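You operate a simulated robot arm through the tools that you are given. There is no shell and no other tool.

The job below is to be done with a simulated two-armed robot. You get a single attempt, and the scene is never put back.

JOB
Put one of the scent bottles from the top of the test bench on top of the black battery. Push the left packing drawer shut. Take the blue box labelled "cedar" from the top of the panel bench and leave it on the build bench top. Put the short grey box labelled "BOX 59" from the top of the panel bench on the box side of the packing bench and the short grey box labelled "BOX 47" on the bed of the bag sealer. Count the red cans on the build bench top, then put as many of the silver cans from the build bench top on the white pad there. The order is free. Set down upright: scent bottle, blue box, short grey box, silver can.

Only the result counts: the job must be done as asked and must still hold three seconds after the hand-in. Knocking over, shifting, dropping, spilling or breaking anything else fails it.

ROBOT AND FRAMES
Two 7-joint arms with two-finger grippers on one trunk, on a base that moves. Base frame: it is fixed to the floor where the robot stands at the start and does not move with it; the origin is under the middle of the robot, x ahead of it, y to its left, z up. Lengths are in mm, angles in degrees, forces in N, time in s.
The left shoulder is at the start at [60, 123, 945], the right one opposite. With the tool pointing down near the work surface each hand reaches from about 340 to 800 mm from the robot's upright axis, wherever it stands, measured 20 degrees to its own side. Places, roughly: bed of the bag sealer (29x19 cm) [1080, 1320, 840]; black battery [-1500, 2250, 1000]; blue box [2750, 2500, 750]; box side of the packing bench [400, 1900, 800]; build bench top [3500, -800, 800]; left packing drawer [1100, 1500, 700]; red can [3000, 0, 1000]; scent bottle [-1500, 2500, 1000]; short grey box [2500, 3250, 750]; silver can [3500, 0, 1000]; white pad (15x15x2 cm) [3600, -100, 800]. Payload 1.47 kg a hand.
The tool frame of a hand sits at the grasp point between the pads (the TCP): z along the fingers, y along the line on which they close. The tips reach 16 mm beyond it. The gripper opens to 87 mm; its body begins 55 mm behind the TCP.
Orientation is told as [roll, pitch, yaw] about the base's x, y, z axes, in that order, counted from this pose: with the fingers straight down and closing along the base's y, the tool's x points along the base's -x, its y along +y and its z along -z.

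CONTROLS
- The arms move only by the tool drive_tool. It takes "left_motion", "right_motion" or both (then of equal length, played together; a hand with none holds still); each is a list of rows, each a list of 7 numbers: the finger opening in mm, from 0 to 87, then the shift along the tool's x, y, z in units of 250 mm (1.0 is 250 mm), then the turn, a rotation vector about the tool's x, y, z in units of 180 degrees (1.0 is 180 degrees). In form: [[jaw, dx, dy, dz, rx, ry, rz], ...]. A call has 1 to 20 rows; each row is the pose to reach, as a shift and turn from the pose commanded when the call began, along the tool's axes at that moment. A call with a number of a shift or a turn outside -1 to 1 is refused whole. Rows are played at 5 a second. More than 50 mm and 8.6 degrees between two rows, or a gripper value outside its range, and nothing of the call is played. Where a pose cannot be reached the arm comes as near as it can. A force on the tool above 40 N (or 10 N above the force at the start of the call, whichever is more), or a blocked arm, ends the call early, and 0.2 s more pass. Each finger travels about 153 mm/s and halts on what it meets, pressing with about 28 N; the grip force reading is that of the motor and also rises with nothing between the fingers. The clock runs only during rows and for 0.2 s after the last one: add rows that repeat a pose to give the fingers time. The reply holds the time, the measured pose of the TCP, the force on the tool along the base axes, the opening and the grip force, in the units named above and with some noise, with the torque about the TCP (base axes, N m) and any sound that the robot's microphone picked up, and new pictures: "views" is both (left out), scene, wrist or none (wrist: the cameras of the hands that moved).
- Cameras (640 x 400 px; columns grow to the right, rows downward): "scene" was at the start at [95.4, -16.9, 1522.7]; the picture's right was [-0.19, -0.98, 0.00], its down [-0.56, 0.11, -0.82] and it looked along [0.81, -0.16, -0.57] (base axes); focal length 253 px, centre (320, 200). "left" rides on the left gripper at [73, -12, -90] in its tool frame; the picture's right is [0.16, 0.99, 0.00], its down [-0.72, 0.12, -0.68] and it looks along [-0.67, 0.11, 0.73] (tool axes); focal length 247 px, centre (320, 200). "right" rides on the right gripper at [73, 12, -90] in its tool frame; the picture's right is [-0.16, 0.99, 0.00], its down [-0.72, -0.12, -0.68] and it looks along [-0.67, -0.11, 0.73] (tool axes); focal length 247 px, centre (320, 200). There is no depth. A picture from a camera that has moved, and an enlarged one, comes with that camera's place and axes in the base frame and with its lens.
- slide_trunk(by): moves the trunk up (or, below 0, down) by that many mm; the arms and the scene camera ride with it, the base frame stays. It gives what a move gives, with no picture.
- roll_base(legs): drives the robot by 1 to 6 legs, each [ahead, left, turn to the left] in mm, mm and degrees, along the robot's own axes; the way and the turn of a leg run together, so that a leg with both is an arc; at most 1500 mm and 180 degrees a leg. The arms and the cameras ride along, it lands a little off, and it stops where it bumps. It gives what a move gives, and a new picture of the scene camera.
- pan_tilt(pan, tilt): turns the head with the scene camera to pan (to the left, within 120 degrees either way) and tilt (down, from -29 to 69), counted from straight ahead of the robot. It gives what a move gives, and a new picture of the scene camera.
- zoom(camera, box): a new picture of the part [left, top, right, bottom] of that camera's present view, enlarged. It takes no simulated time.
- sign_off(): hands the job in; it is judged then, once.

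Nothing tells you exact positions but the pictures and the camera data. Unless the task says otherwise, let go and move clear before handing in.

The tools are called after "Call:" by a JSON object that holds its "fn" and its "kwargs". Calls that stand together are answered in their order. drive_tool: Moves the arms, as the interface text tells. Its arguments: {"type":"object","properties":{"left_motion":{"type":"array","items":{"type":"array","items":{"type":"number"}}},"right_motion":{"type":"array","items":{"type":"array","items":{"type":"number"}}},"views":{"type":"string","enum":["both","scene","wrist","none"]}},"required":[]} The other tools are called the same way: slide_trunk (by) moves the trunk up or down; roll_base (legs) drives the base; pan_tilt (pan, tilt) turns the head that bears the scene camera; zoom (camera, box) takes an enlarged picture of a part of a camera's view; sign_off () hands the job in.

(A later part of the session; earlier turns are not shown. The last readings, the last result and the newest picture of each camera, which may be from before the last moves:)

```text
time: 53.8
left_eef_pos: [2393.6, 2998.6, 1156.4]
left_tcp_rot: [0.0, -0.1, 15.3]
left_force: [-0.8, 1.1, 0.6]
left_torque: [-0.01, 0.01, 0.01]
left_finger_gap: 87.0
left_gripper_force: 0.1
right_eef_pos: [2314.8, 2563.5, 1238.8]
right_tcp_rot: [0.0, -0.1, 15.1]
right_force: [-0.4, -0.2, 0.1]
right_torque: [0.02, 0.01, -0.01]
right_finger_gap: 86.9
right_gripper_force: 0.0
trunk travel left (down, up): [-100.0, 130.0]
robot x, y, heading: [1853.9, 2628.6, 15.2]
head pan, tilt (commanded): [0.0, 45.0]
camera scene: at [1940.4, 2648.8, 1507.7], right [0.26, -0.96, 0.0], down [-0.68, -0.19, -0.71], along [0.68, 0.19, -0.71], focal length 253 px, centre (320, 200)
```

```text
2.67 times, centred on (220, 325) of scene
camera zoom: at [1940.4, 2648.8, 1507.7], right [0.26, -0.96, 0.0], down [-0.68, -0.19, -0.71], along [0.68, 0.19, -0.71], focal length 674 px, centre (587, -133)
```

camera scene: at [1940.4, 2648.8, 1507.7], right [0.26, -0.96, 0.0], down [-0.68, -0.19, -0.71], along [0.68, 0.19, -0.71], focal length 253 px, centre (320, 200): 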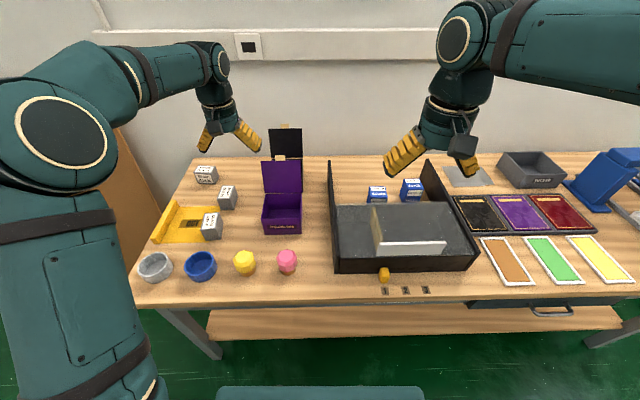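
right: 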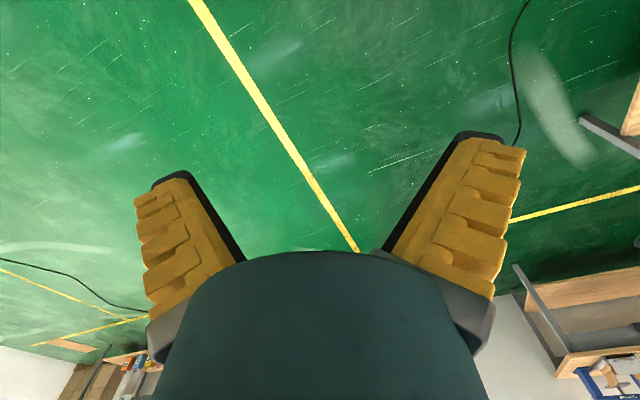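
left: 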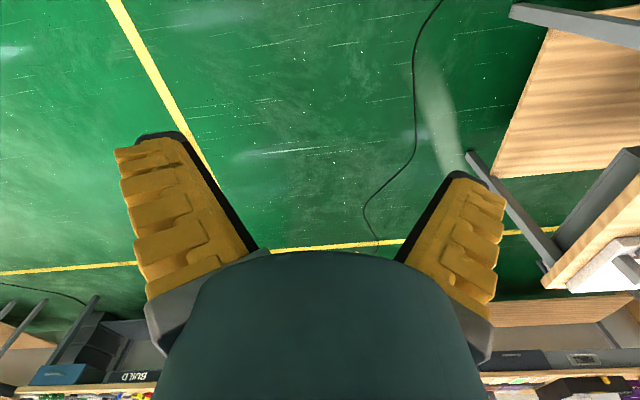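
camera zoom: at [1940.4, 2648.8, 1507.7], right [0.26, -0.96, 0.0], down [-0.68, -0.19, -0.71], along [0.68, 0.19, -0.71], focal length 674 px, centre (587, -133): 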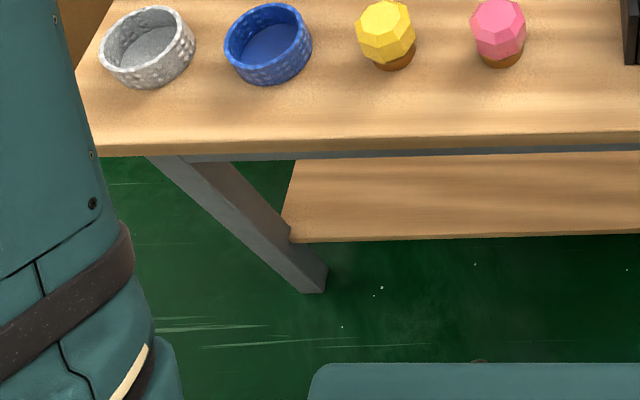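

CEDAR's top is at about [2634, 2620, 884], some 63 mm wide; the bench top is near z=820. I'll tuck the left hand, then square up to the bench and come 80 mm closer.

Call:
{"fn": "drive_tool", "kwargs": {"left_motion": [[87, 0.18, 0, 0, 0, 0, 0], [87, 0.36, 0, 0, 0, 0, 0], [87, 0.54, 0, 0, 0, 0, 0], [87, 0.72, 0, 0, 0, 0, 0], [87, 0.72, 0, -0.18, 0, 0, 0], [87, 0.72, 0, -0.34, 0, 0, 0]], "views": "none"}}

Call:
{"fn": "roll_base", "kwargs": {"legs": [[80, 0, 1.6]]}}

Call:
{"fn": "zoom", "kwargs": {"camera": "scene", "box": [320, 160, 480, 260]}}

Call:
{"fn": "zoom", "kwargs": {"camera": "scene", "box": [120, 140, 312, 260]}}

```text
time: 55.2
left_eef_pos: [2221.1, 2951.1, 1239.3]
left_tcp_rot: [0.1, 0.0, 15.1]
left_force: [-0.7, -0.8, 0.2]
left_torque: [0.01, 0.02, 0.01]
left_finger_gap: 87.0
left_gripper_force: 0.1
right_eef_pos: [2314.7, 2563.0, 1238.7]
right_tcp_rot: [0.1, 0.1, 15.2]
right_force: [0.7, -0.3, -0.6]
right_torque: [-0.03, -0.02, 0.01]
right_finger_gap: 87.2
right_gripper_force: 0.0
trunk travel left (down, up): [-100.0, 130.0]
robot x, y, heading: [1851.6, 2622.2, 15.4]
head pan, tilt (commanded): [0.0, 45.0]
```

```text
time: 56.3
left_eef_pos: [2289.7, 2984.5, 1238.5]
left_tcp_rot: [0.0, 0.0, 16.8]
left_force: [0.5, 0.5, 0.8]
left_torque: [-0.01, 0.0, 0.0]
left_finger_gap: 87.3
left_gripper_force: 0.0
right_eef_pos: [2393.5, 2599.0, 1238.3]
right_tcp_rot: [0.0, 0.0, 16.8]
right_force: [0.4, 0.0, -0.9]
right_torque: [0.0, 0.01, 0.02]
right_finger_gap: 87.1
right_gripper_force: 0.1
trunk travel left (down, up): [-100.0, 130.0]
robot x, y, heading: [1926.9, 2650.6, 16.9]
head pan, tilt (commanded): [0.0, 45.0]
camera scene: at [2017.3, 2673.7, 1507.6], right [0.29, -0.96, 0.0], down [-0.68, -0.2, -0.71], along [0.68, 0.2, -0.71], focal length 253 px, centre (320, 200)
```

scene: 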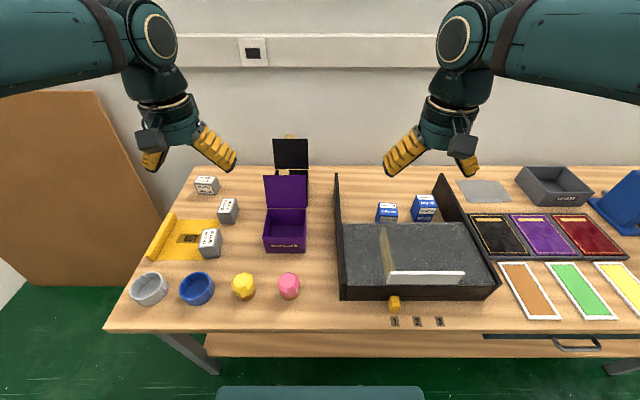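

```text
4.00 times, centred on (400, 210) of scene
camera zoom: at [2017.3, 2673.7, 1507.6], right [0.29, -0.96, 0.0], down [-0.68, -0.2, -0.71], along [0.68, 0.2, -0.71], focal length 1011 px, centre (0, 160)
```

zoom: 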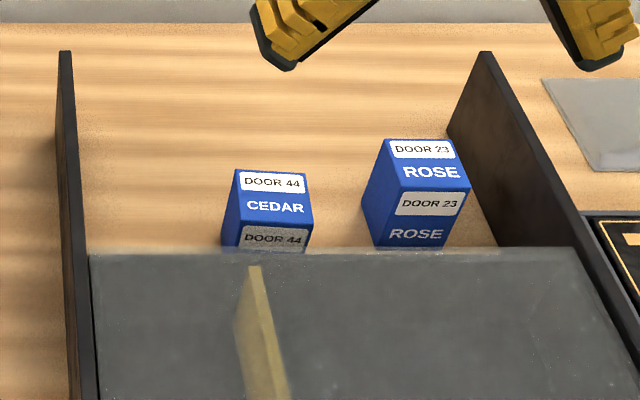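

```text
3.33 times, centred on (216, 200) of scene
camera zoom: at [2017.3, 2673.7, 1507.6], right [0.29, -0.96, 0.0], down [-0.68, -0.2, -0.71], along [0.68, 0.2, -0.71], focal length 843 px, centre (667, 200)
```

zoom: 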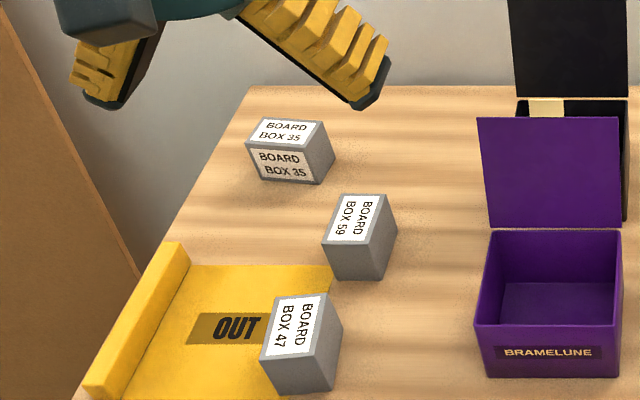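

CEDAR is confirmed at about [2636, 2620.5] with its top at z≈884, turned about 3.5° clockwise to me. I bring the right hand above it.

Call:
{"fn": "drive_tool", "kwargs": {"right_motion": [[87, -0.119, -0.025, 0.119, 0, 0, 0.0025], [87, -0.238, -0.05, 0.238, 0, 0, 0.005], [87, -0.357, -0.075, 0.357, 0, 0, 0.0075], [87, -0.476, -0.1, 0.476, 0, 0, 0.01], [87, -0.595, -0.124, 0.595, 0, 0, 0.0125], [87, -0.714, -0.149, 0.714, 0, 0, 0.015], [87, -0.834, -0.174, 0.834, 0, 0, 0.0175], [87, -0.953, -0.199, 0.953, 0, 0, 0.02], [87, -0.953, -0.199, 0.953, 0, 0, 0.02]]}}

```text
time: 58.3
left_eef_pos: [2287.0, 2983.4, 1238.3]
left_tcp_rot: [0.0, 0.0, 16.8]
left_force: [0.8, -0.3, 0.3]
left_torque: [-0.02, -0.04, 0.02]
left_finger_gap: 86.9
left_gripper_force: 0.1
right_eef_pos: [2634.7, 2615.8, 1001.3]
right_tcp_rot: [0.0, 0.0, 13.2]
right_force: [-0.6, -0.2, -0.5]
right_torque: [0.0, -0.03, -0.01]
right_finger_gap: 87.1
right_gripper_force: 0.1
trunk travel left (down, up): [-100.0, 130.0]
robot x, y, heading: [1928.5, 2645.9, 16.9]
head pan, tilt (commanded): [0.0, 45.0]
camera scene: at [2015.2, 2673.1, 1507.8], right [0.29, -0.96, 0.0], down [-0.68, -0.2, -0.71], along [0.68, 0.2, -0.71], focal length 253 px, centre (320, 200)
camera right: at [2561.5, 2610.3, 1091.7], right [-0.07, 1.0, 0.0], down [0.73, 0.05, 0.68], along [0.68, 0.05, -0.73], focal length 247 px, centre (320, 200)
```

scene: 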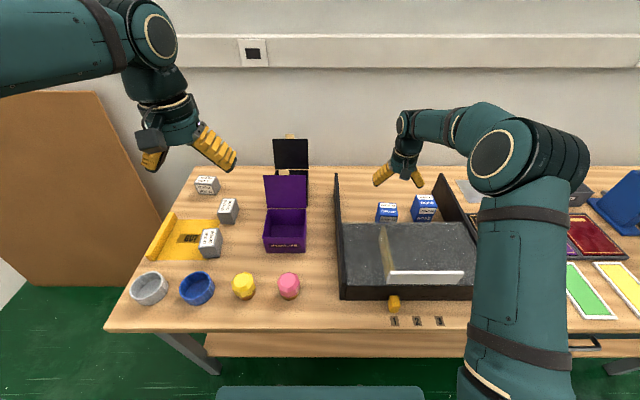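
right: 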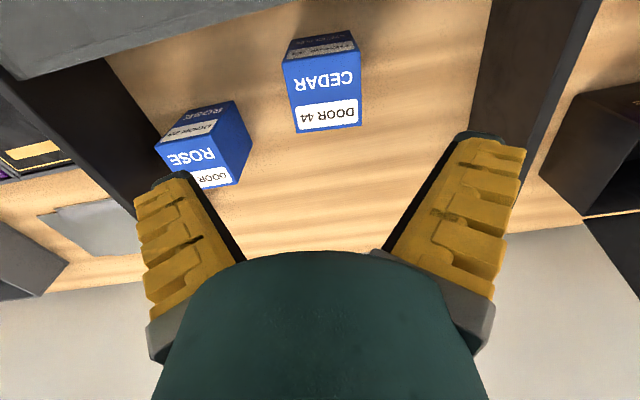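

The wrist view puts CEDAR right under the right hand, about 4 mm to its left. I descend around it with the jaw at 80 mm.

Call:
{"fn": "drive_tool", "kwargs": {"right_motion": [[80, 0, 0.015, 0, 0, 0, 0], [80, 0, 0.015, 0.15, 0, 0, 0], [80, 0, 0.015, 0.3, 0, 0, 0], [80, 0, 0.015, 0.42, 0, 0, 0], [80, 0, 0.015, 0.52, 0, 0, 0], [80, 0, 0.015, 0.6, 0, 0, 0], [80, 0, 0.015, 0.6, 0, 0, 0]], "views": "both"}}

Call:
{"fn": "zoom", "kwargs": {"camera": "scene", "box": [320, 140, 480, 240]}}

```text
time: 59.9
left_eef_pos: [2288.2, 2982.6, 1239.4]
left_tcp_rot: [-0.1, 0.1, 16.8]
left_force: [0.5, 0.6, -0.3]
left_torque: [0.0, 0.03, 0.01]
left_finger_gap: 86.9
left_gripper_force: 0.0
right_eef_pos: [2633.1, 2621.5, 851.5]
right_tcp_rot: [0.0, 0.0, 13.2]
right_force: [0.3, -0.1, -0.1]
right_torque: [0.0, 0.0, 0.0]
right_finger_gap: 77.8
right_gripper_force: 15.3
trunk travel left (down, up): [-100.0, 130.0]
robot x, y, heading: [1931.0, 2648.3, 16.9]
head pan, tilt (commanded): [0.0, 45.0]
camera scene: at [2015.9, 2673.3, 1507.7], right [0.29, -0.96, 0.0], down [-0.68, -0.2, -0.71], along [0.68, 0.2, -0.71], focal length 253 px, centre (320, 200)
camera right: at [2560.5, 2614.8, 941.2], right [-0.07, 1.0, 0.0], down [0.73, 0.05, 0.68], along [0.68, 0.05, -0.73], focal length 247 px, centre (320, 200)
```

scene: 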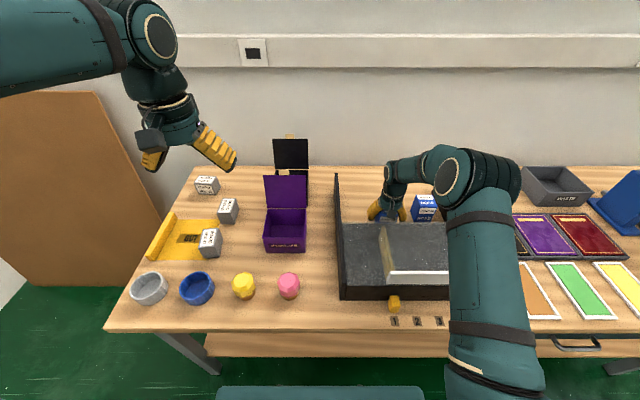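
right: 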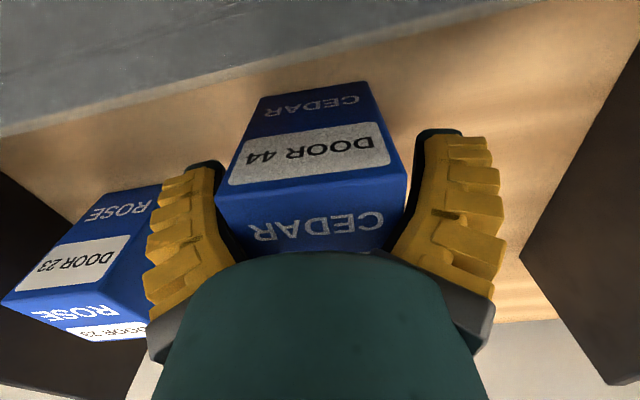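

```text
4.00 times, centred on (400, 190) of scene
camera zoom: at [2015.9, 2673.3, 1507.7], right [0.29, -0.96, 0.0], down [-0.68, -0.2, -0.71], along [0.68, 0.2, -0.71], focal length 1011 px, centre (0, 240)
```

zoom: 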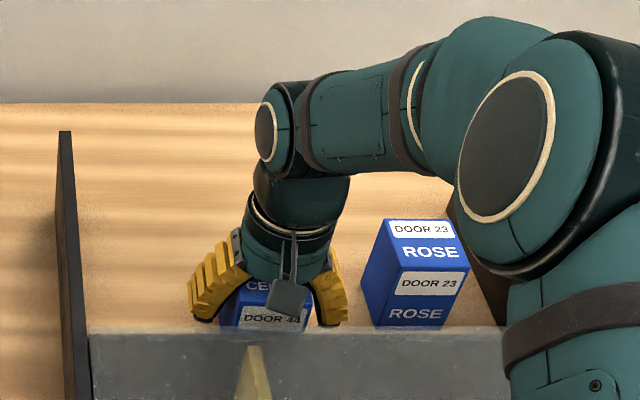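

The fingers straddle CEDAR and ROSE has not moved. I close on CEDAR.

Call:
{"fn": "drive_tool", "kwargs": {"right_motion": [[60, 0, 0, 0, 0, 0, 0], [40, 0, 0, 0, 0, 0, 0], [40, 0, 0, 0, 0, 0, 0], [40, 0, 0, -0.04, 0, 0, 0], [40, 0, 0, -0.12, 0, 0, 0], [40, 0, 0, -0.24, 0, 0, 0]], "views": "both"}}

```text
time: 61.3
left_eef_pos: [2288.8, 2983.7, 1238.4]
left_tcp_rot: [-0.1, -0.1, 16.8]
left_force: [-0.8, 0.4, 0.2]
left_torque: [0.02, -0.02, 0.0]
left_finger_gap: 86.8
left_gripper_force: 0.0
right_eef_pos: [2633.2, 2622.8, 909.6]
right_tcp_rot: [0.1, 0.0, 13.2]
right_force: [-1.0, -0.6, -1.4]
right_torque: [-0.02, 0.01, 0.03]
right_finger_gap: 67.4
right_gripper_force: 28.0
trunk travel left (down, up): [-100.0, 130.0]
robot x, y, heading: [1929.6, 2645.8, 16.6]
head pan, tilt (commanded): [0.0, 45.0]
camera scene: at [2015.6, 2673.2, 1507.7], right [0.29, -0.96, 0.0], down [-0.68, -0.2, -0.71], along [0.68, 0.2, -0.71], focal length 253 px, centre (320, 200)
camera right: at [2559.8, 2616.0, 1000.2], right [-0.07, 1.0, 0.0], down [0.73, 0.05, 0.68], along [0.68, 0.05, -0.73], focal length 247 px, centre (320, 200)
```

scene: 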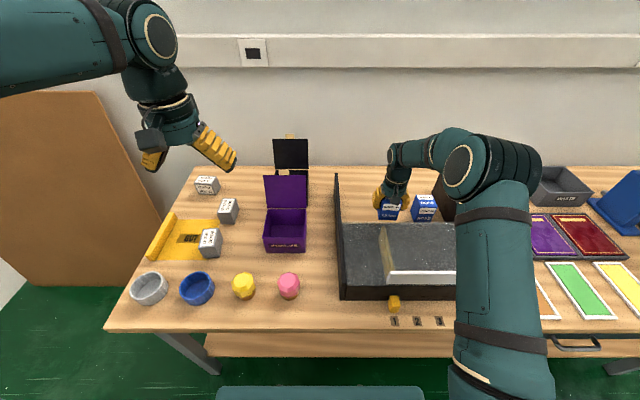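
right: 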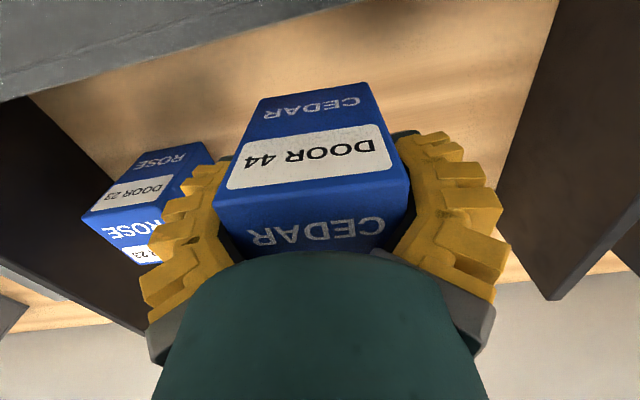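

CEDAR is gripped (gap 67 mm) and lifted. I raise it, pull the hand in, and then back off and drive sideways to the build bench.

Call:
{"fn": "drive_tool", "kwargs": {"right_motion": [[40, 0, 0, -0.16, 0, 0, 0], [40, 0, 0, -0.32, 0, 0, 0], [40, 0, 0, -0.48, 0, 0, 0], [40, 0, 0, -0.64, 0, 0, 0], [40, 0, 0, -0.8, 0, 0, 0], [40, 0.15, 0, -0.88, 0, 0, 0], [40, 0.32, 0, -0.92, 0, 0, 0], [40, 0.5, 0.03, -0.96, 0, 0, 0], [40, 0.68, 0.06, -0.96, 0, 0, 0], [40, 0.85, 0.1, -0.96, 0, 0, 0]], "views": "scene"}}

Call:
{"fn": "roll_base", "kwargs": {"legs": [[-480, 0, 0], [0, -1500, 0], [0, -800, 0]]}}

Call:
{"fn": "pan_tilt", "kwargs": {"pan": -30, "tilt": 30}}

Call:
{"fn": "pan_tilt", "kwargs": {"pan": 0, "tilt": 30}}

```text
time: 63.5
left_eef_pos: [2287.1, 2983.3, 1239.6]
left_tcp_rot: [0.0, -0.1, 16.8]
left_force: [-0.8, -0.8, 0.7]
left_torque: [-0.01, -0.03, 0.0]
left_finger_gap: 87.0
left_gripper_force: 0.1
right_eef_pos: [2418.5, 2597.0, 1152.8]
right_tcp_rot: [0.0, -0.1, 13.2]
right_force: [0.3, 0.5, -1.8]
right_torque: [0.01, 0.0, -0.01]
right_finger_gap: 66.7
right_gripper_force: 28.3
trunk travel left (down, up): [-100.0, 130.0]
robot x, y, heading: [1926.7, 2649.4, 16.6]
head pan, tilt (commanded): [0.0, 45.0]
camera scene: at [2014.7, 2672.9, 1507.8], right [0.29, -0.96, 0.0], down [-0.68, -0.2, -0.71], along [0.68, 0.2, -0.71], focal length 253 px, centre (320, 200)
```

scene: 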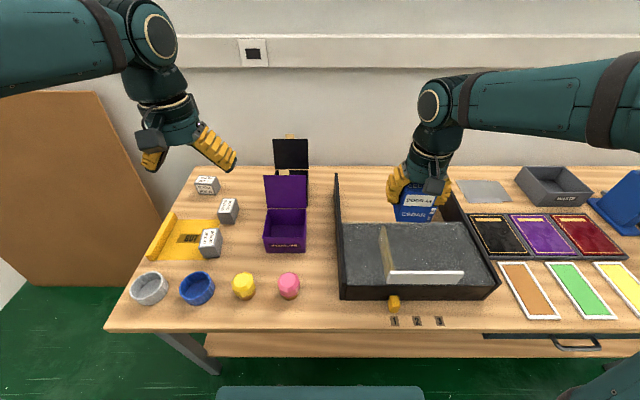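

```text
time: 86.0
left_eef_pos: [2449.3, 636.2, 1238.8]
left_tcp_rot: [0.0, 0.0, 13.8]
left_force: [0.8, 0.5, 0.6]
left_torque: [0.02, -0.02, 0.02]
left_finger_gap: 87.0
left_gripper_force: 0.1
right_eef_pos: [2560.8, 243.8, 1151.1]
right_tcp_rot: [0.0, 0.1, 10.4]
right_force: [-0.3, 0.2, -0.4]
right_torque: [0.0, 0.03, -0.01]
right_finger_gap: 65.7
right_gripper_force: 27.5
trunk travel left (down, up): [-100.0, 130.0]
robot x, y, heading: [2072.5, 315.1, 13.9]
head pan, tilt (commanded): [0.0, 45.0]
camera scene: at [2161.6, 339.2, 1507.7], right [0.24, -0.97, 0.0], down [-0.69, -0.17, -0.71], along [0.69, 0.17, -0.71], focal length 253 px, centre (320, 200)
```

scene: 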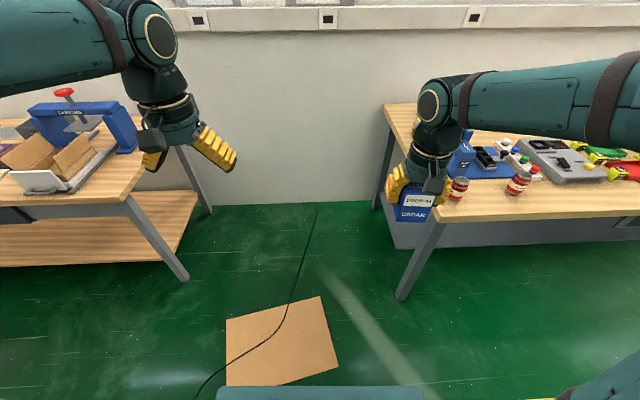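

```text
time: 87.0
left_eef_pos: [2450.2, 635.4, 1238.0]
left_tcp_rot: [0.1, 0.0, 14.0]
left_force: [0.1, 0.0, -0.1]
left_torque: [0.02, -0.02, 0.0]
left_finger_gap: 86.8
left_gripper_force: 0.1
right_eef_pos: [2561.1, 244.3, 1151.5]
right_tcp_rot: [0.0, -0.1, 10.4]
right_force: [0.8, -0.2, -1.2]
right_torque: [-0.03, 0.01, -0.01]
right_finger_gap: 65.8
right_gripper_force: 28.2
trunk travel left (down, up): [-100.0, 130.0]
robot x, y, heading: [2073.3, 315.1, 13.9]
head pan, tilt (commanded): [-30.0, 30.0]
camera scene: at [2169.6, 294.8, 1530.2], right [-0.28, -0.96, 0.0], down [-0.48, 0.14, -0.87], along [0.83, -0.24, -0.5], focal length 253 px, centre (320, 200)
```

scene: 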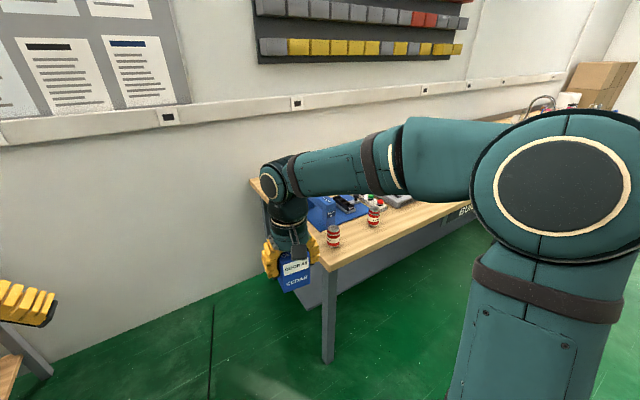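

```text
time: 87.9
left_eef_pos: [2449.3, 635.6, 1238.3]
left_tcp_rot: [0.1, 0.0, 13.9]
left_force: [-0.2, 0.5, -0.5]
left_torque: [-0.01, -0.01, 0.01]
left_finger_gap: 87.1
left_gripper_force: 0.1
right_eef_pos: [2561.2, 243.0, 1151.0]
right_tcp_rot: [0.0, 0.0, 10.4]
right_force: [-0.5, -0.4, -1.6]
right_torque: [0.0, 0.03, -0.01]
right_finger_gap: 66.1
right_gripper_force: 28.4
trunk travel left (down, up): [-100.0, 130.0]
robot x, y, heading: [2075.2, 319.8, 14.0]
head pan, tilt (commanded): [0.0, 30.0]
camera scene: at [2170.4, 341.5, 1530.3], right [0.24, -0.97, 0.0], down [-0.49, -0.12, -0.87], along [0.84, 0.21, -0.5], focal length 253 px, centre (320, 200)
```

scene: 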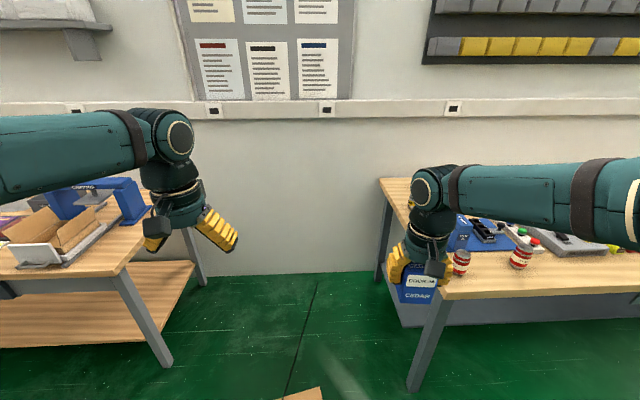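

I've drifted 3° right and stand between the two benches; the build bench is ahead-right, with red cans visible. I correct heading and go 850 mm further right.

Call:
{"fn": "roll_base", "kwargs": {"legs": [[0, 0, 2.9], [0, -850, 0]]}}

Call:
{"fn": "pan_tilt", "kwargs": {"pan": 0, "tilt": 35}}

```text
time: 96.3
left_eef_pos: [2684.2, -180.3, 1237.6]
left_tcp_rot: [0.0, 0.0, 16.6]
left_force: [-0.4, 0.2, -0.3]
left_torque: [0.02, -0.01, -0.03]
left_finger_gap: 87.2
left_gripper_force: 0.1
right_eef_pos: [2814.3, -566.2, 1151.3]
right_tcp_rot: [0.0, -0.1, 13.1]
right_force: [0.1, -0.6, -1.6]
right_torque: [-0.01, 0.03, -0.01]
right_finger_gap: 65.7
right_gripper_force: 27.9
trunk travel left (down, up): [-100.0, 130.0]
robot x, y, heading: [2324.9, -512.0, 16.4]
head pan, tilt (commanded): [0.0, 30.0]
camera scene: at [2419.4, -486.5, 1530.3], right [0.28, -0.96, 0.0], down [-0.48, -0.14, -0.87], along [0.83, 0.25, -0.5], focal length 253 px, centre (320, 200)
```

scene: 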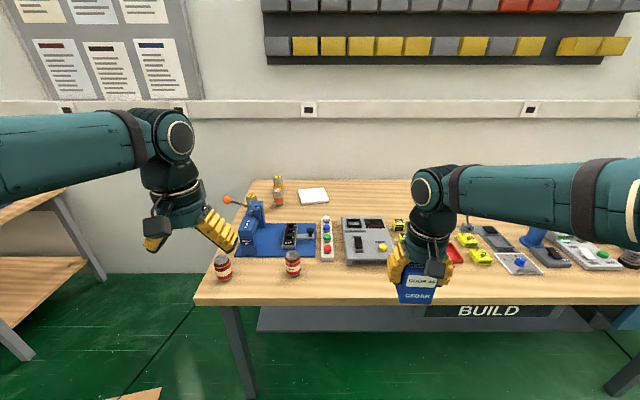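

```text
time: 97.0
left_eef_pos: [2684.4, -179.5, 1239.3]
left_tcp_rot: [0.0, 0.0, 16.5]
left_force: [-0.8, 0.7, -0.1]
left_torque: [0.0, -0.06, 0.0]
left_finger_gap: 87.0
left_gripper_force: 0.0
right_eef_pos: [2814.5, -566.8, 1150.5]
right_tcp_rot: [0.1, 0.0, 13.1]
right_force: [0.3, 0.2, -1.7]
right_torque: [0.02, 0.01, -0.03]
right_finger_gap: 65.8
right_gripper_force: 28.0
trunk travel left (down, up): [-100.0, 130.0]
robot x, y, heading: [2322.2, -514.9, 16.5]
head pan, tilt (commanded): [0.0, 35.0]
camera scene: at [2417.1, -487.1, 1522.5], right [0.28, -0.96, 0.0], down [-0.55, -0.16, -0.82], along [0.79, 0.23, -0.57], focal length 253 px, centre (320, 200)
```

scene: 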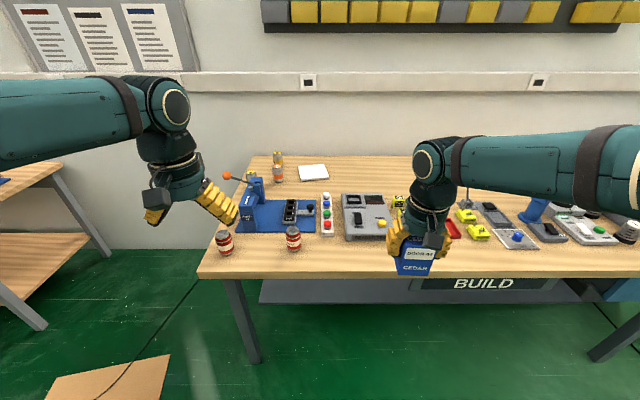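

Two red cans stand at the bench's front-left and taller cans plus the white pad at the back-left. I zoom in to count and identify.

Call:
{"fn": "zoom", "kwargs": {"camera": "scene", "box": [200, 140, 360, 240]}}

Call:
{"fn": "zoom", "kwargs": {"camera": "scene", "box": [200, 190, 392, 310]}}

Call:
{"fn": "zoom", "kwargs": {"camera": "scene", "box": [440, 170, 640, 295]}}

```text
4.00 times, centred on (280, 190) of scene
camera zoom: at [2417.1, -487.1, 1522.5], right [0.28, -0.96, 0.0], down [-0.55, -0.16, -0.82], along [0.79, 0.23, -0.57], focal length 1011 px, centre (480, 240)
```

zoom: 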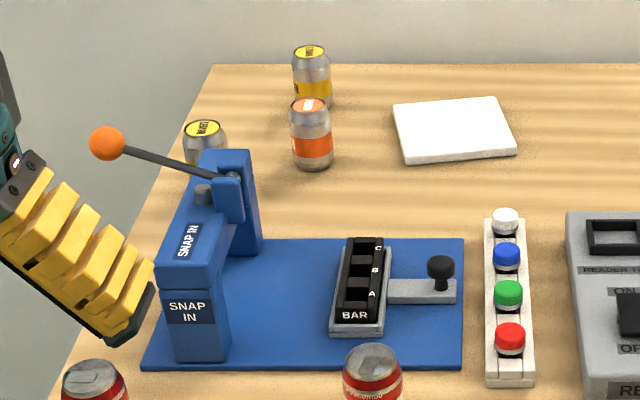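

```text
3.33 times, centred on (296, 250) of scene
camera zoom: at [2417.1, -487.1, 1522.5], right [0.28, -0.96, 0.0], down [-0.55, -0.16, -0.82], along [0.79, 0.23, -0.57], focal length 843 px, centre (400, 33)
```

zoom: 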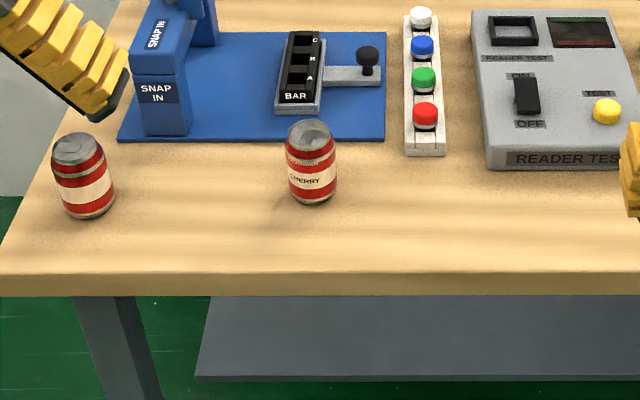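

```text
3.20 times, centred on (540, 232) of scene
camera zoom: at [2417.1, -487.1, 1522.5], right [0.28, -0.96, 0.0], down [-0.55, -0.16, -0.82], along [0.79, 0.23, -0.57], focal length 809 px, centre (-384, 96)
```

zoom: 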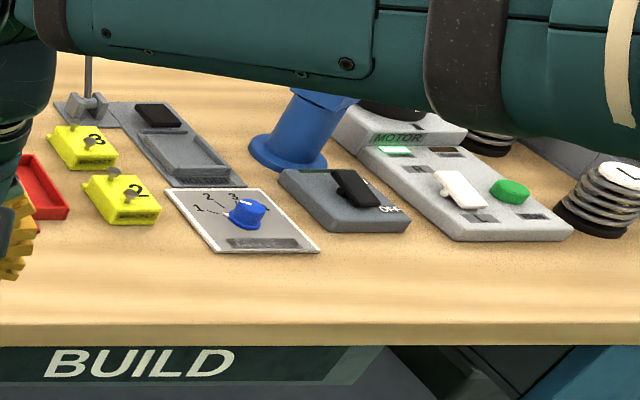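

Silver cans (silver body with yellow/orange labels) and the white pad sit at the back-left; two red cans so far at the front. I move 300 mm closer to set CEDAR on the free front strip and to look along the whole bench.

Call:
{"fn": "roll_base", "kwargs": {"legs": [[300, 0, 0.3]]}}

Call:
{"fn": "pan_tilt", "kwargs": {"pan": -45, "tilt": 35}}

Call:
{"fn": "pan_tilt", "kwargs": {"pan": 0, "tilt": 45}}

```text
time: 99.0
left_eef_pos: [2965.6, -91.6, 1238.0]
left_tcp_rot: [0.0, -0.1, 17.1]
left_force: [0.7, 1.1, -0.9]
left_torque: [-0.04, 0.02, 0.0]
left_finger_gap: 87.5
left_gripper_force: 0.1
right_eef_pos: [3098.8, -476.8, 1150.8]
right_tcp_rot: [0.0, 0.0, 13.5]
right_force: [-0.5, 0.2, -0.8]
right_torque: [-0.03, -0.03, -0.01]
right_finger_gap: 65.9
right_gripper_force: 28.3
trunk travel left (down, up): [-100.0, 130.0]
robot x, y, heading: [2607.2, -429.5, 17.1]
head pan, tilt (commanded): [0.0, 35.0]
camera scene: at [2700.6, -400.4, 1522.4], right [0.29, -0.96, 0.0], down [-0.55, -0.17, -0.82], along [0.78, 0.24, -0.57], focal length 253 px, centre (320, 200)
```

scene: 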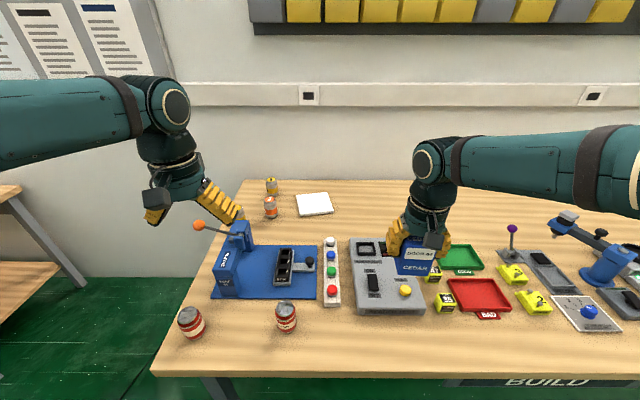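

```text
time: 100.1
left_eef_pos: [2963.9, -90.2, 1238.4]
left_tcp_rot: [0.1, 0.0, 17.2]
left_force: [0.6, 0.9, 0.3]
left_torque: [-0.01, 0.0, -0.02]
left_finger_gap: 87.0
left_gripper_force: 0.0
right_eef_pos: [3097.6, -476.4, 1152.7]
right_tcp_rot: [0.0, 0.0, 13.4]
right_force: [0.1, -0.1, -0.6]
right_torque: [0.0, -0.03, 0.02]
right_finger_gap: 65.9
right_gripper_force: 27.7
trunk travel left (down, up): [-100.0, 130.0]
robot x, y, heading: [2608.1, -429.4, 17.1]
head pan, tilt (commanded): [-45.0, 35.0]
camera scene: at [2693.2, -467.7, 1522.5], right [-0.47, -0.88, 0.0], down [-0.51, 0.27, -0.82], along [0.72, -0.38, -0.57], focal length 253 px, centre (320, 200)
```

scene: 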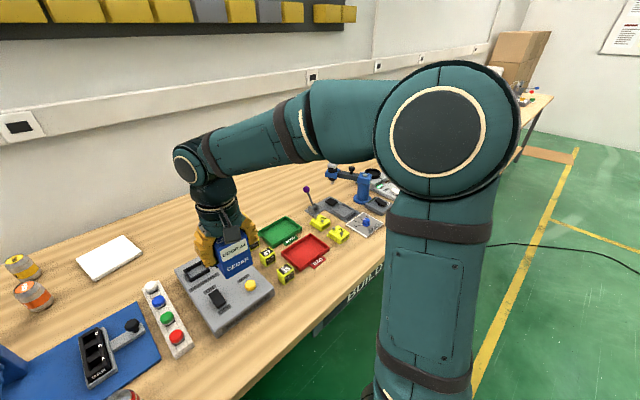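

```text
time: 101.2
left_eef_pos: [2964.6, -90.6, 1238.7]
left_tcp_rot: [0.1, 0.0, 17.1]
left_force: [0.3, -0.4, 0.1]
left_torque: [0.02, 0.01, 0.01]
left_finger_gap: 86.8
left_gripper_force: 0.0
right_eef_pos: [3096.9, -476.3, 1150.7]
right_tcp_rot: [0.0, 0.0, 13.4]
right_force: [-0.2, 0.0, -2.0]
right_torque: [-0.02, -0.03, 0.0]
right_finger_gap: 66.1
right_gripper_force: 28.1
trunk travel left (down, up): [-100.0, 130.0]
robot x, y, heading: [2604.6, -432.3, 17.1]
head pan, tilt (commanded): [0.0, 45.0]
camera scene: at [2693.2, -402.7, 1507.7], right [0.29, -0.96, 0.0], down [-0.68, -0.21, -0.71], along [0.68, 0.21, -0.71], focal length 253 px, centre (320, 200)
```

scene: 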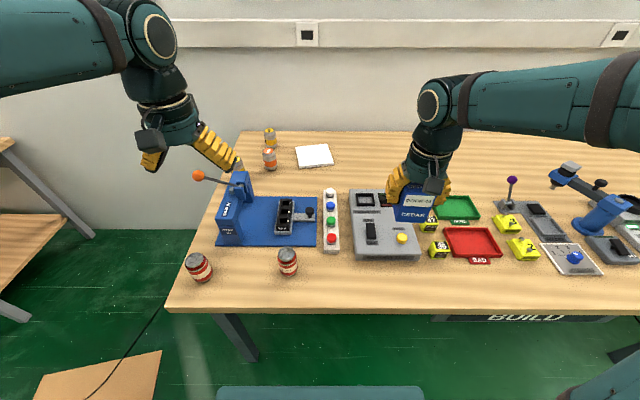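

I have a clear view of the bench now. I zoom into three portions for counting red cans and to measure heights.

Call:
{"fn": "zoom", "kwargs": {"camera": "scene", "box": [160, 120, 352, 240]}}

Call:
{"fn": "zoom", "kwargs": {"camera": "scene", "box": [160, 210, 352, 330]}}

Call:
{"fn": "zoom", "kwargs": {"camera": "scene", "box": [340, 150, 532, 270]}}

Call:
{"fn": "zoom", "kwargs": {"camera": "scene", "box": [448, 150, 640, 270]}}

```text
3.33 times, centred on (256, 180) of scene
camera zoom: at [2693.2, -402.7, 1507.7], right [0.29, -0.96, 0.0], down [-0.68, -0.21, -0.71], along [0.68, 0.21, -0.71], focal length 843 px, centre (533, 267)
```

zoom: 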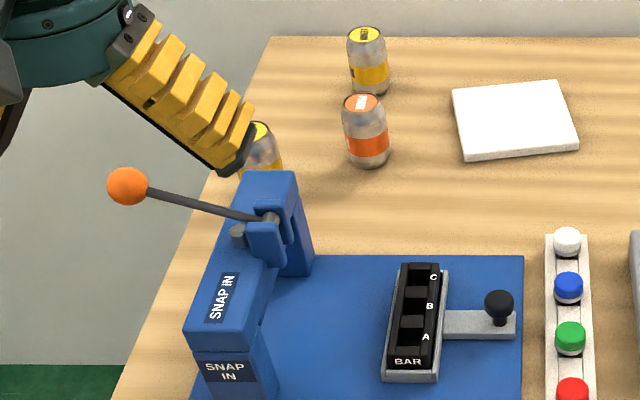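

```text
3.33 times, centred on (256, 270) of scene
camera zoom: at [2693.2, -402.7, 1507.7], right [0.29, -0.96, 0.0], down [-0.68, -0.21, -0.71], along [0.68, 0.21, -0.71], focal length 843 px, centre (533, -33)
```

zoom: 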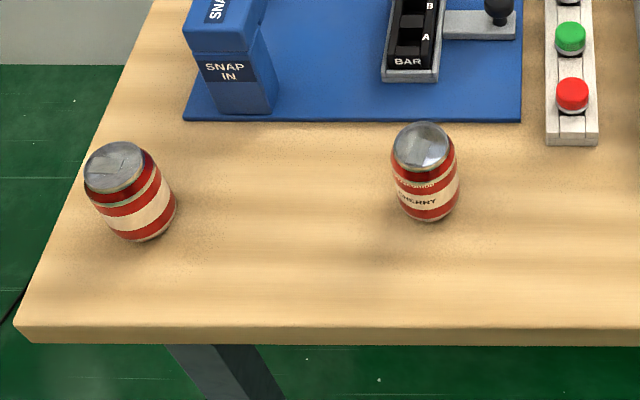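

```text
3.33 times, centred on (436, 210) of scene
camera zoom: at [2693.2, -402.7, 1507.7], right [0.29, -0.96, 0.0], down [-0.68, -0.21, -0.71], along [0.68, 0.21, -0.71], focal length 843 px, centre (-67, 167)
```

zoom: 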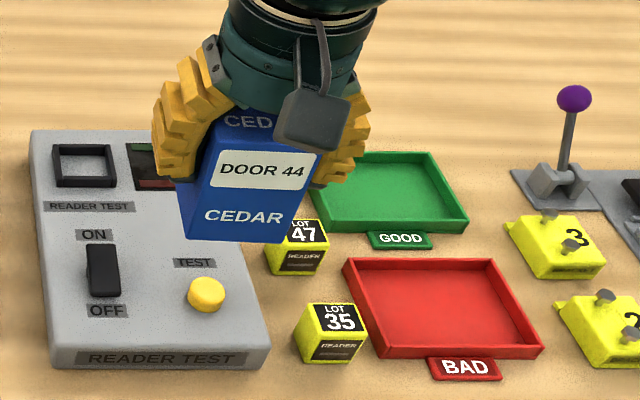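

```text
3.33 times, centred on (544, 210) of scene
camera zoom: at [2693.2, -402.7, 1507.7], right [0.29, -0.96, 0.0], down [-0.68, -0.21, -0.71], along [0.68, 0.21, -0.71], focal length 843 px, centre (-427, 167)
```

zoom: 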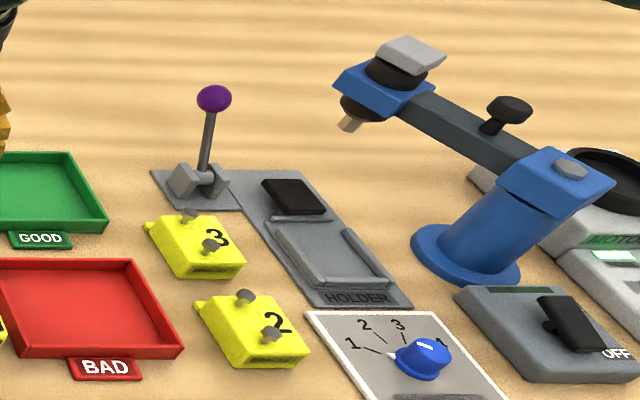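

Two red cans are visible so far; I'll check the far right end afterwards. The free strip in front of READER TEST is right below the right hand, so I lower CEDAR there.

Call:
{"fn": "drive_tool", "kwargs": {"right_motion": [[40, 0.05, 0, 0.16, 0, 0, -0.02], [40, 0.05, 0, 0.34, 0, 0, -0.02], [40, 0.05, 0, 0.52, 0, 0, -0.02], [40, 0.05, 0, 0.7, 0, 0, -0.02], [40, 0.05, 0, 0.86, 0, 0, -0.02], [40, 0.05, 0, 0.96, 0, 0, -0.02], [40, 0.05, 0, 0.96, 0, 0, -0.02]], "views": "both"}}

```text
time: 102.8
left_eef_pos: [2963.3, -91.6, 1238.0]
left_tcp_rot: [0.0, -0.1, 17.1]
left_force: [-0.2, 0.2, -0.8]
left_torque: [0.01, 0.02, 0.02]
left_finger_gap: 86.8
left_gripper_force: 0.0
right_eef_pos: [3085.0, -478.3, 910.8]
right_tcp_rot: [0.0, 0.0, 17.1]
right_force: [0.8, -0.1, -1.8]
right_torque: [0.0, 0.02, -0.01]
right_finger_gap: 66.2
right_gripper_force: 28.1
trunk travel left (down, up): [-100.0, 130.0]
robot x, y, heading: [2605.1, -429.4, 17.0]
head pan, tilt (commanded): [0.0, 45.0]
camera scene: at [2692.9, -402.7, 1507.7], right [0.29, -0.96, 0.0], down [-0.68, -0.21, -0.71], along [0.68, 0.21, -0.71], focal length 253 px, centre (320, 200)
camera right: at [3013.0, -489.8, 1000.2], right [-0.14, 0.99, 0.0], down [0.73, 0.1, 0.68], along [0.67, 0.09, -0.73], focal length 247 px, centre (320, 200)
```

scene: 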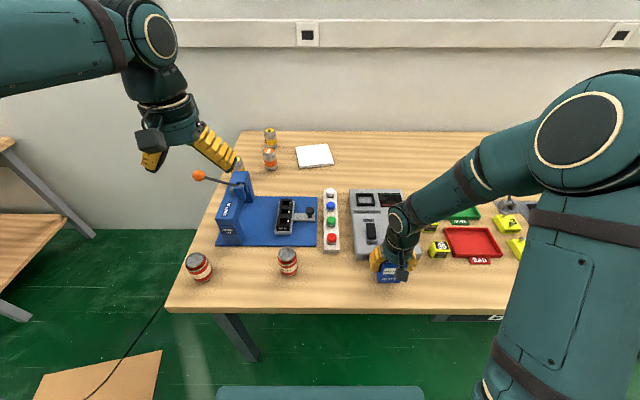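
right: 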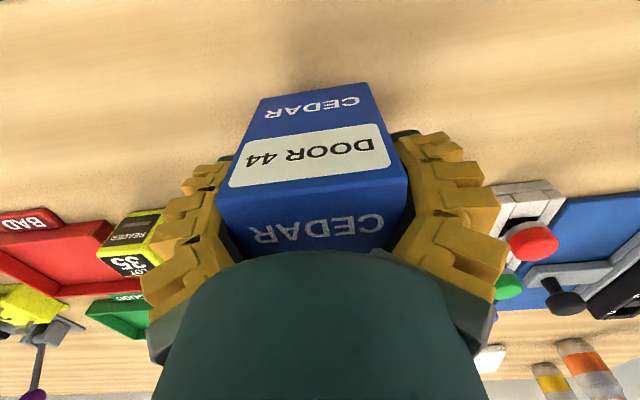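

CEDAR hangs over the free strip. I lower to just above contact and feel for the bench.

Call:
{"fn": "drive_tool", "kwargs": {"right_motion": [[40, 0, 0, 0.1, 0, 0, 0], [40, 0, 0, 0.19, 0, 0, 0], [40, 0, 0, 0.22, 0, 0, 0], [40, 0, 0, 0.228, 0, 0, 0], [40, 0, 0, 0.236, 0, 0, 0], [40, 0, 0, 0.236, 0, 0, 0]], "views": "wrist"}}

```text
time: 103.3
left_eef_pos: [2963.1, -92.2, 1239.0]
left_tcp_rot: [0.0, 0.0, 17.1]
left_force: [0.6, 0.0, 0.7]
left_torque: [0.0, 0.03, 0.01]
left_finger_gap: 87.2
left_gripper_force: 0.0
right_eef_pos: [3086.0, -476.5, 886.9]
right_tcp_rot: [-0.2, -0.4, 17.1]
right_force: [-9.2, -0.9, 20.7]
right_torque: [-0.22, -0.04, -0.03]
right_finger_gap: 66.1
right_gripper_force: 28.0
trunk travel left (down, up): [-100.0, 130.0]
robot x, y, heading: [2608.0, -426.8, 17.0]
head pan, tilt (commanded): [0.0, 45.0]
stopped in row 2 (right hand): the force on the tool passed its limit at 84 N (the readings are from after the stop); the commanded pose is now the measured one
camera right: at [3013.7, -488.6, 977.4], right [-0.14, 0.99, 0.0], down [0.72, 0.1, 0.69], along [0.68, 0.1, -0.73], focal length 247 px, centre (320, 200)
```

right: 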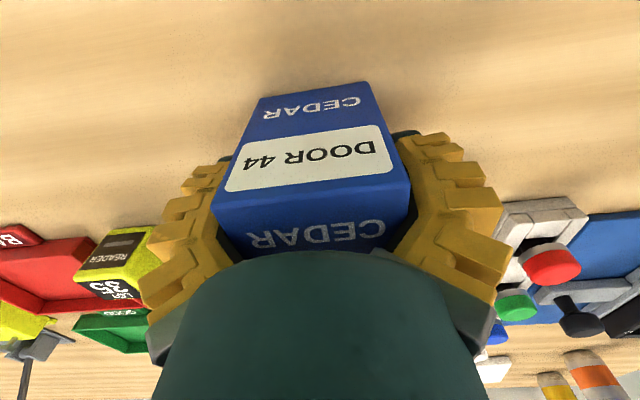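

The bench top here is higher than I thought: contact came at TCP z≈887, so the top is about 855. CEDAR rests on it under slight pressure; I ease up a bit, then open.

Call:
{"fn": "drive_tool", "kwargs": {"right_motion": [[40, 0, 0, -0.006, 0, 0, 0], [40, 0, 0, -0.01, 0, 0, 0], [40, 0, 0, -0.01, 0, 0, 0]], "views": "wrist"}}

```text
time: 104.1
left_eef_pos: [2963.7, -91.5, 1238.6]
left_tcp_rot: [0.0, -0.1, 17.1]
left_force: [-0.4, 0.3, 0.2]
left_torque: [-0.02, 0.03, 0.02]
left_finger_gap: 87.0
left_gripper_force: 0.0
right_eef_pos: [3087.3, -478.4, 888.3]
right_tcp_rot: [0.0, -0.4, 17.1]
right_force: [-0.3, 0.6, -1.7]
right_torque: [0.0, -0.03, 0.02]
right_finger_gap: 65.6
right_gripper_force: 28.3
trunk travel left (down, up): [-100.0, 130.0]
robot x, y, heading: [2607.4, -430.2, 17.0]
head pan, tilt (commanded): [0.0, 45.0]
camera right: at [3015.8, -489.3, 978.1], right [-0.14, 0.99, 0.0], down [0.72, 0.1, 0.68], along [0.68, 0.09, -0.73], focal length 247 px, centre (320, 200)
```

right: 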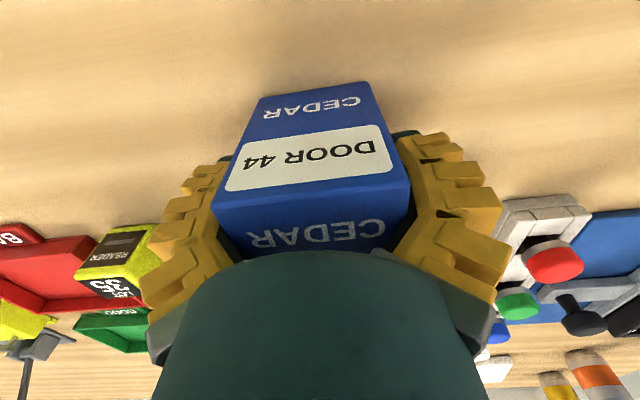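

The hand carries only the box's weight, so it hangs within a millimetre of the bench. I open and rise straight up.

Call:
{"fn": "drive_tool", "kwargs": {"right_motion": [[68, 0, 0, 0.002, 0, 0, 0], [75, 0, 0, 0, 0, 0, 0], [84, 0, 0, 0, 0, 0, 0], [84, 0, 0, -0.1, 0, 0, 0], [84, 0, 0, -0.28, 0, 0, 0], [84, 0, 0, -0.46, 0, 0, 0], [84, 0, 0, -0.64, 0, 0, 0], [84, 0, 0, -0.82, 0, 0, 0], [84, 0, 0, -1.0, 0, 0, 0]], "views": "both"}}

```text
time: 106.1
left_eef_pos: [2964.1, -92.4, 1237.9]
left_tcp_rot: [0.0, 0.0, 17.1]
left_force: [-0.5, -0.1, 0.4]
left_torque: [-0.02, -0.04, 0.0]
left_finger_gap: 87.0
left_gripper_force: 0.1
right_eef_pos: [3084.8, -478.5, 1140.9]
right_tcp_rot: [0.0, -0.3, 17.1]
right_force: [-0.1, -0.2, -0.4]
right_torque: [0.03, -0.04, 0.01]
right_finger_gap: 84.9
right_gripper_force: 0.4
trunk travel left (down, up): [-100.0, 130.0]
robot x, y, heading: [2607.1, -426.7, 17.3]
head pan, tilt (commanded): [0.0, 45.0]
camera scene: at [2692.6, -402.9, 1507.7], right [0.29, -0.96, 0.0], down [-0.68, -0.21, -0.71], along [0.68, 0.21, -0.71], focal length 253 px, centre (320, 200)
camera right: at [3012.3, -489.8, 1230.0], right [-0.14, 0.99, 0.0], down [0.72, 0.1, 0.68], along [0.68, 0.1, -0.73], focal length 247 px, centre (320, 200)
```

scene: 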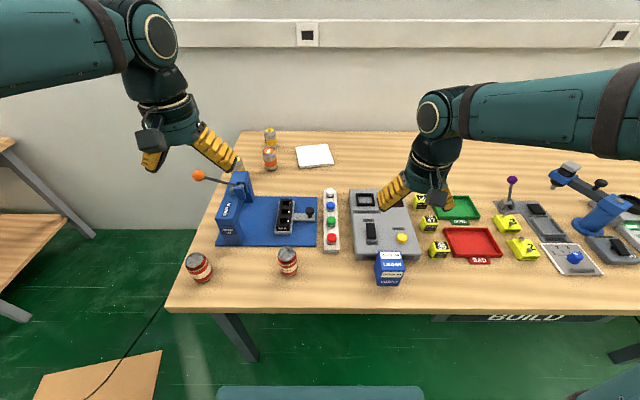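
right: 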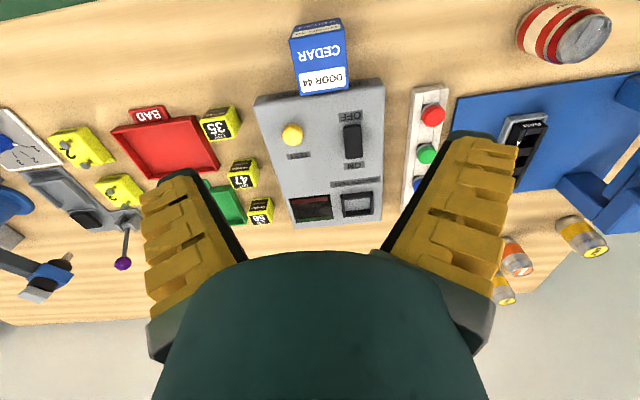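

CEDAR stands upright on the build bench; the bench top is z≈855, and the silver cans are three (two yellow-labelled, one orange). I back off and move right to look for further red cans.

Call:
{"fn": "roll_base", "kwargs": {"legs": [[-200, 0, 0], [0, -800, 0]]}}

Call:
{"fn": "zoom", "kwargs": {"camera": "scene", "box": [0, 100, 320, 300]}}

Call:
{"fn": "zoom", "kwargs": {"camera": "scene", "box": [320, 100, 640, 300]}}

```text
time: 114.8
left_eef_pos: [3011.0, -916.7, 1238.9]
left_tcp_rot: [0.0, -0.1, 17.0]
left_force: [0.4, 0.0, -0.1]
left_torque: [0.0, 0.01, -0.02]
left_finger_gap: 87.0
left_gripper_force: 0.1
right_eef_pos: [3132.1, -1304.0, 1141.0]
right_tcp_rot: [-0.1, -0.3, 17.0]
right_force: [0.0, 0.3, -0.4]
right_torque: [0.0, 0.03, -0.03]
right_finger_gap: 84.9
right_gripper_force: 1.0
trunk travel left (down, up): [-100.0, 130.0]
robot x, y, heading: [2655.1, -1251.2, 17.0]
head pan, tilt (commanded): [0.0, 45.0]
camera scene: at [2739.5, -1227.1, 1507.7], right [0.29, -0.96, 0.0], down [-0.68, -0.21, -0.71], along [0.68, 0.21, -0.71], focal length 253 px, centre (320, 200)
```

scene: 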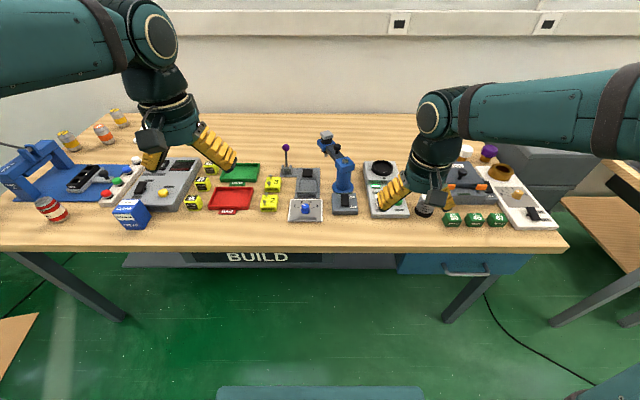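

```text
2.00 times, centred on (160, 200) of scene
camera zoom: at [2739.5, -1227.1, 1507.7], right [0.29, -0.96, 0.0], down [-0.68, -0.21, -0.71], along [0.68, 0.21, -0.71], focal length 506 px, centre (640, 200)
```

zoom: 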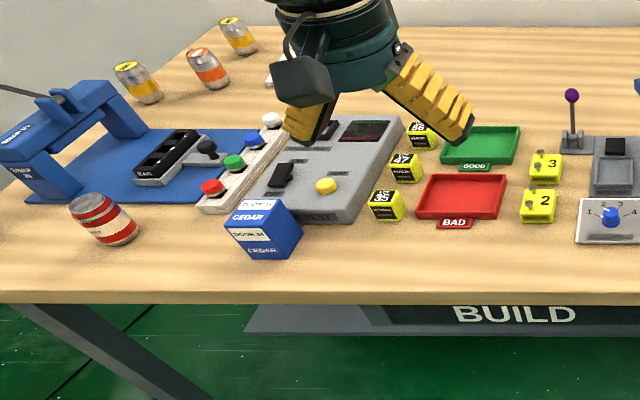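

```text
2.00 times, centred on (480, 200) of scene
camera zoom: at [2739.5, -1227.1, 1507.7], right [0.29, -0.96, 0.0], down [-0.68, -0.21, -0.71], along [0.68, 0.21, -0.71], focal length 506 px, centre (0, 200)
```

zoom: 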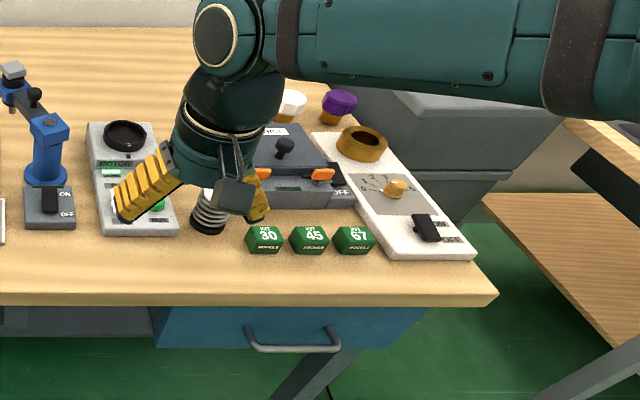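

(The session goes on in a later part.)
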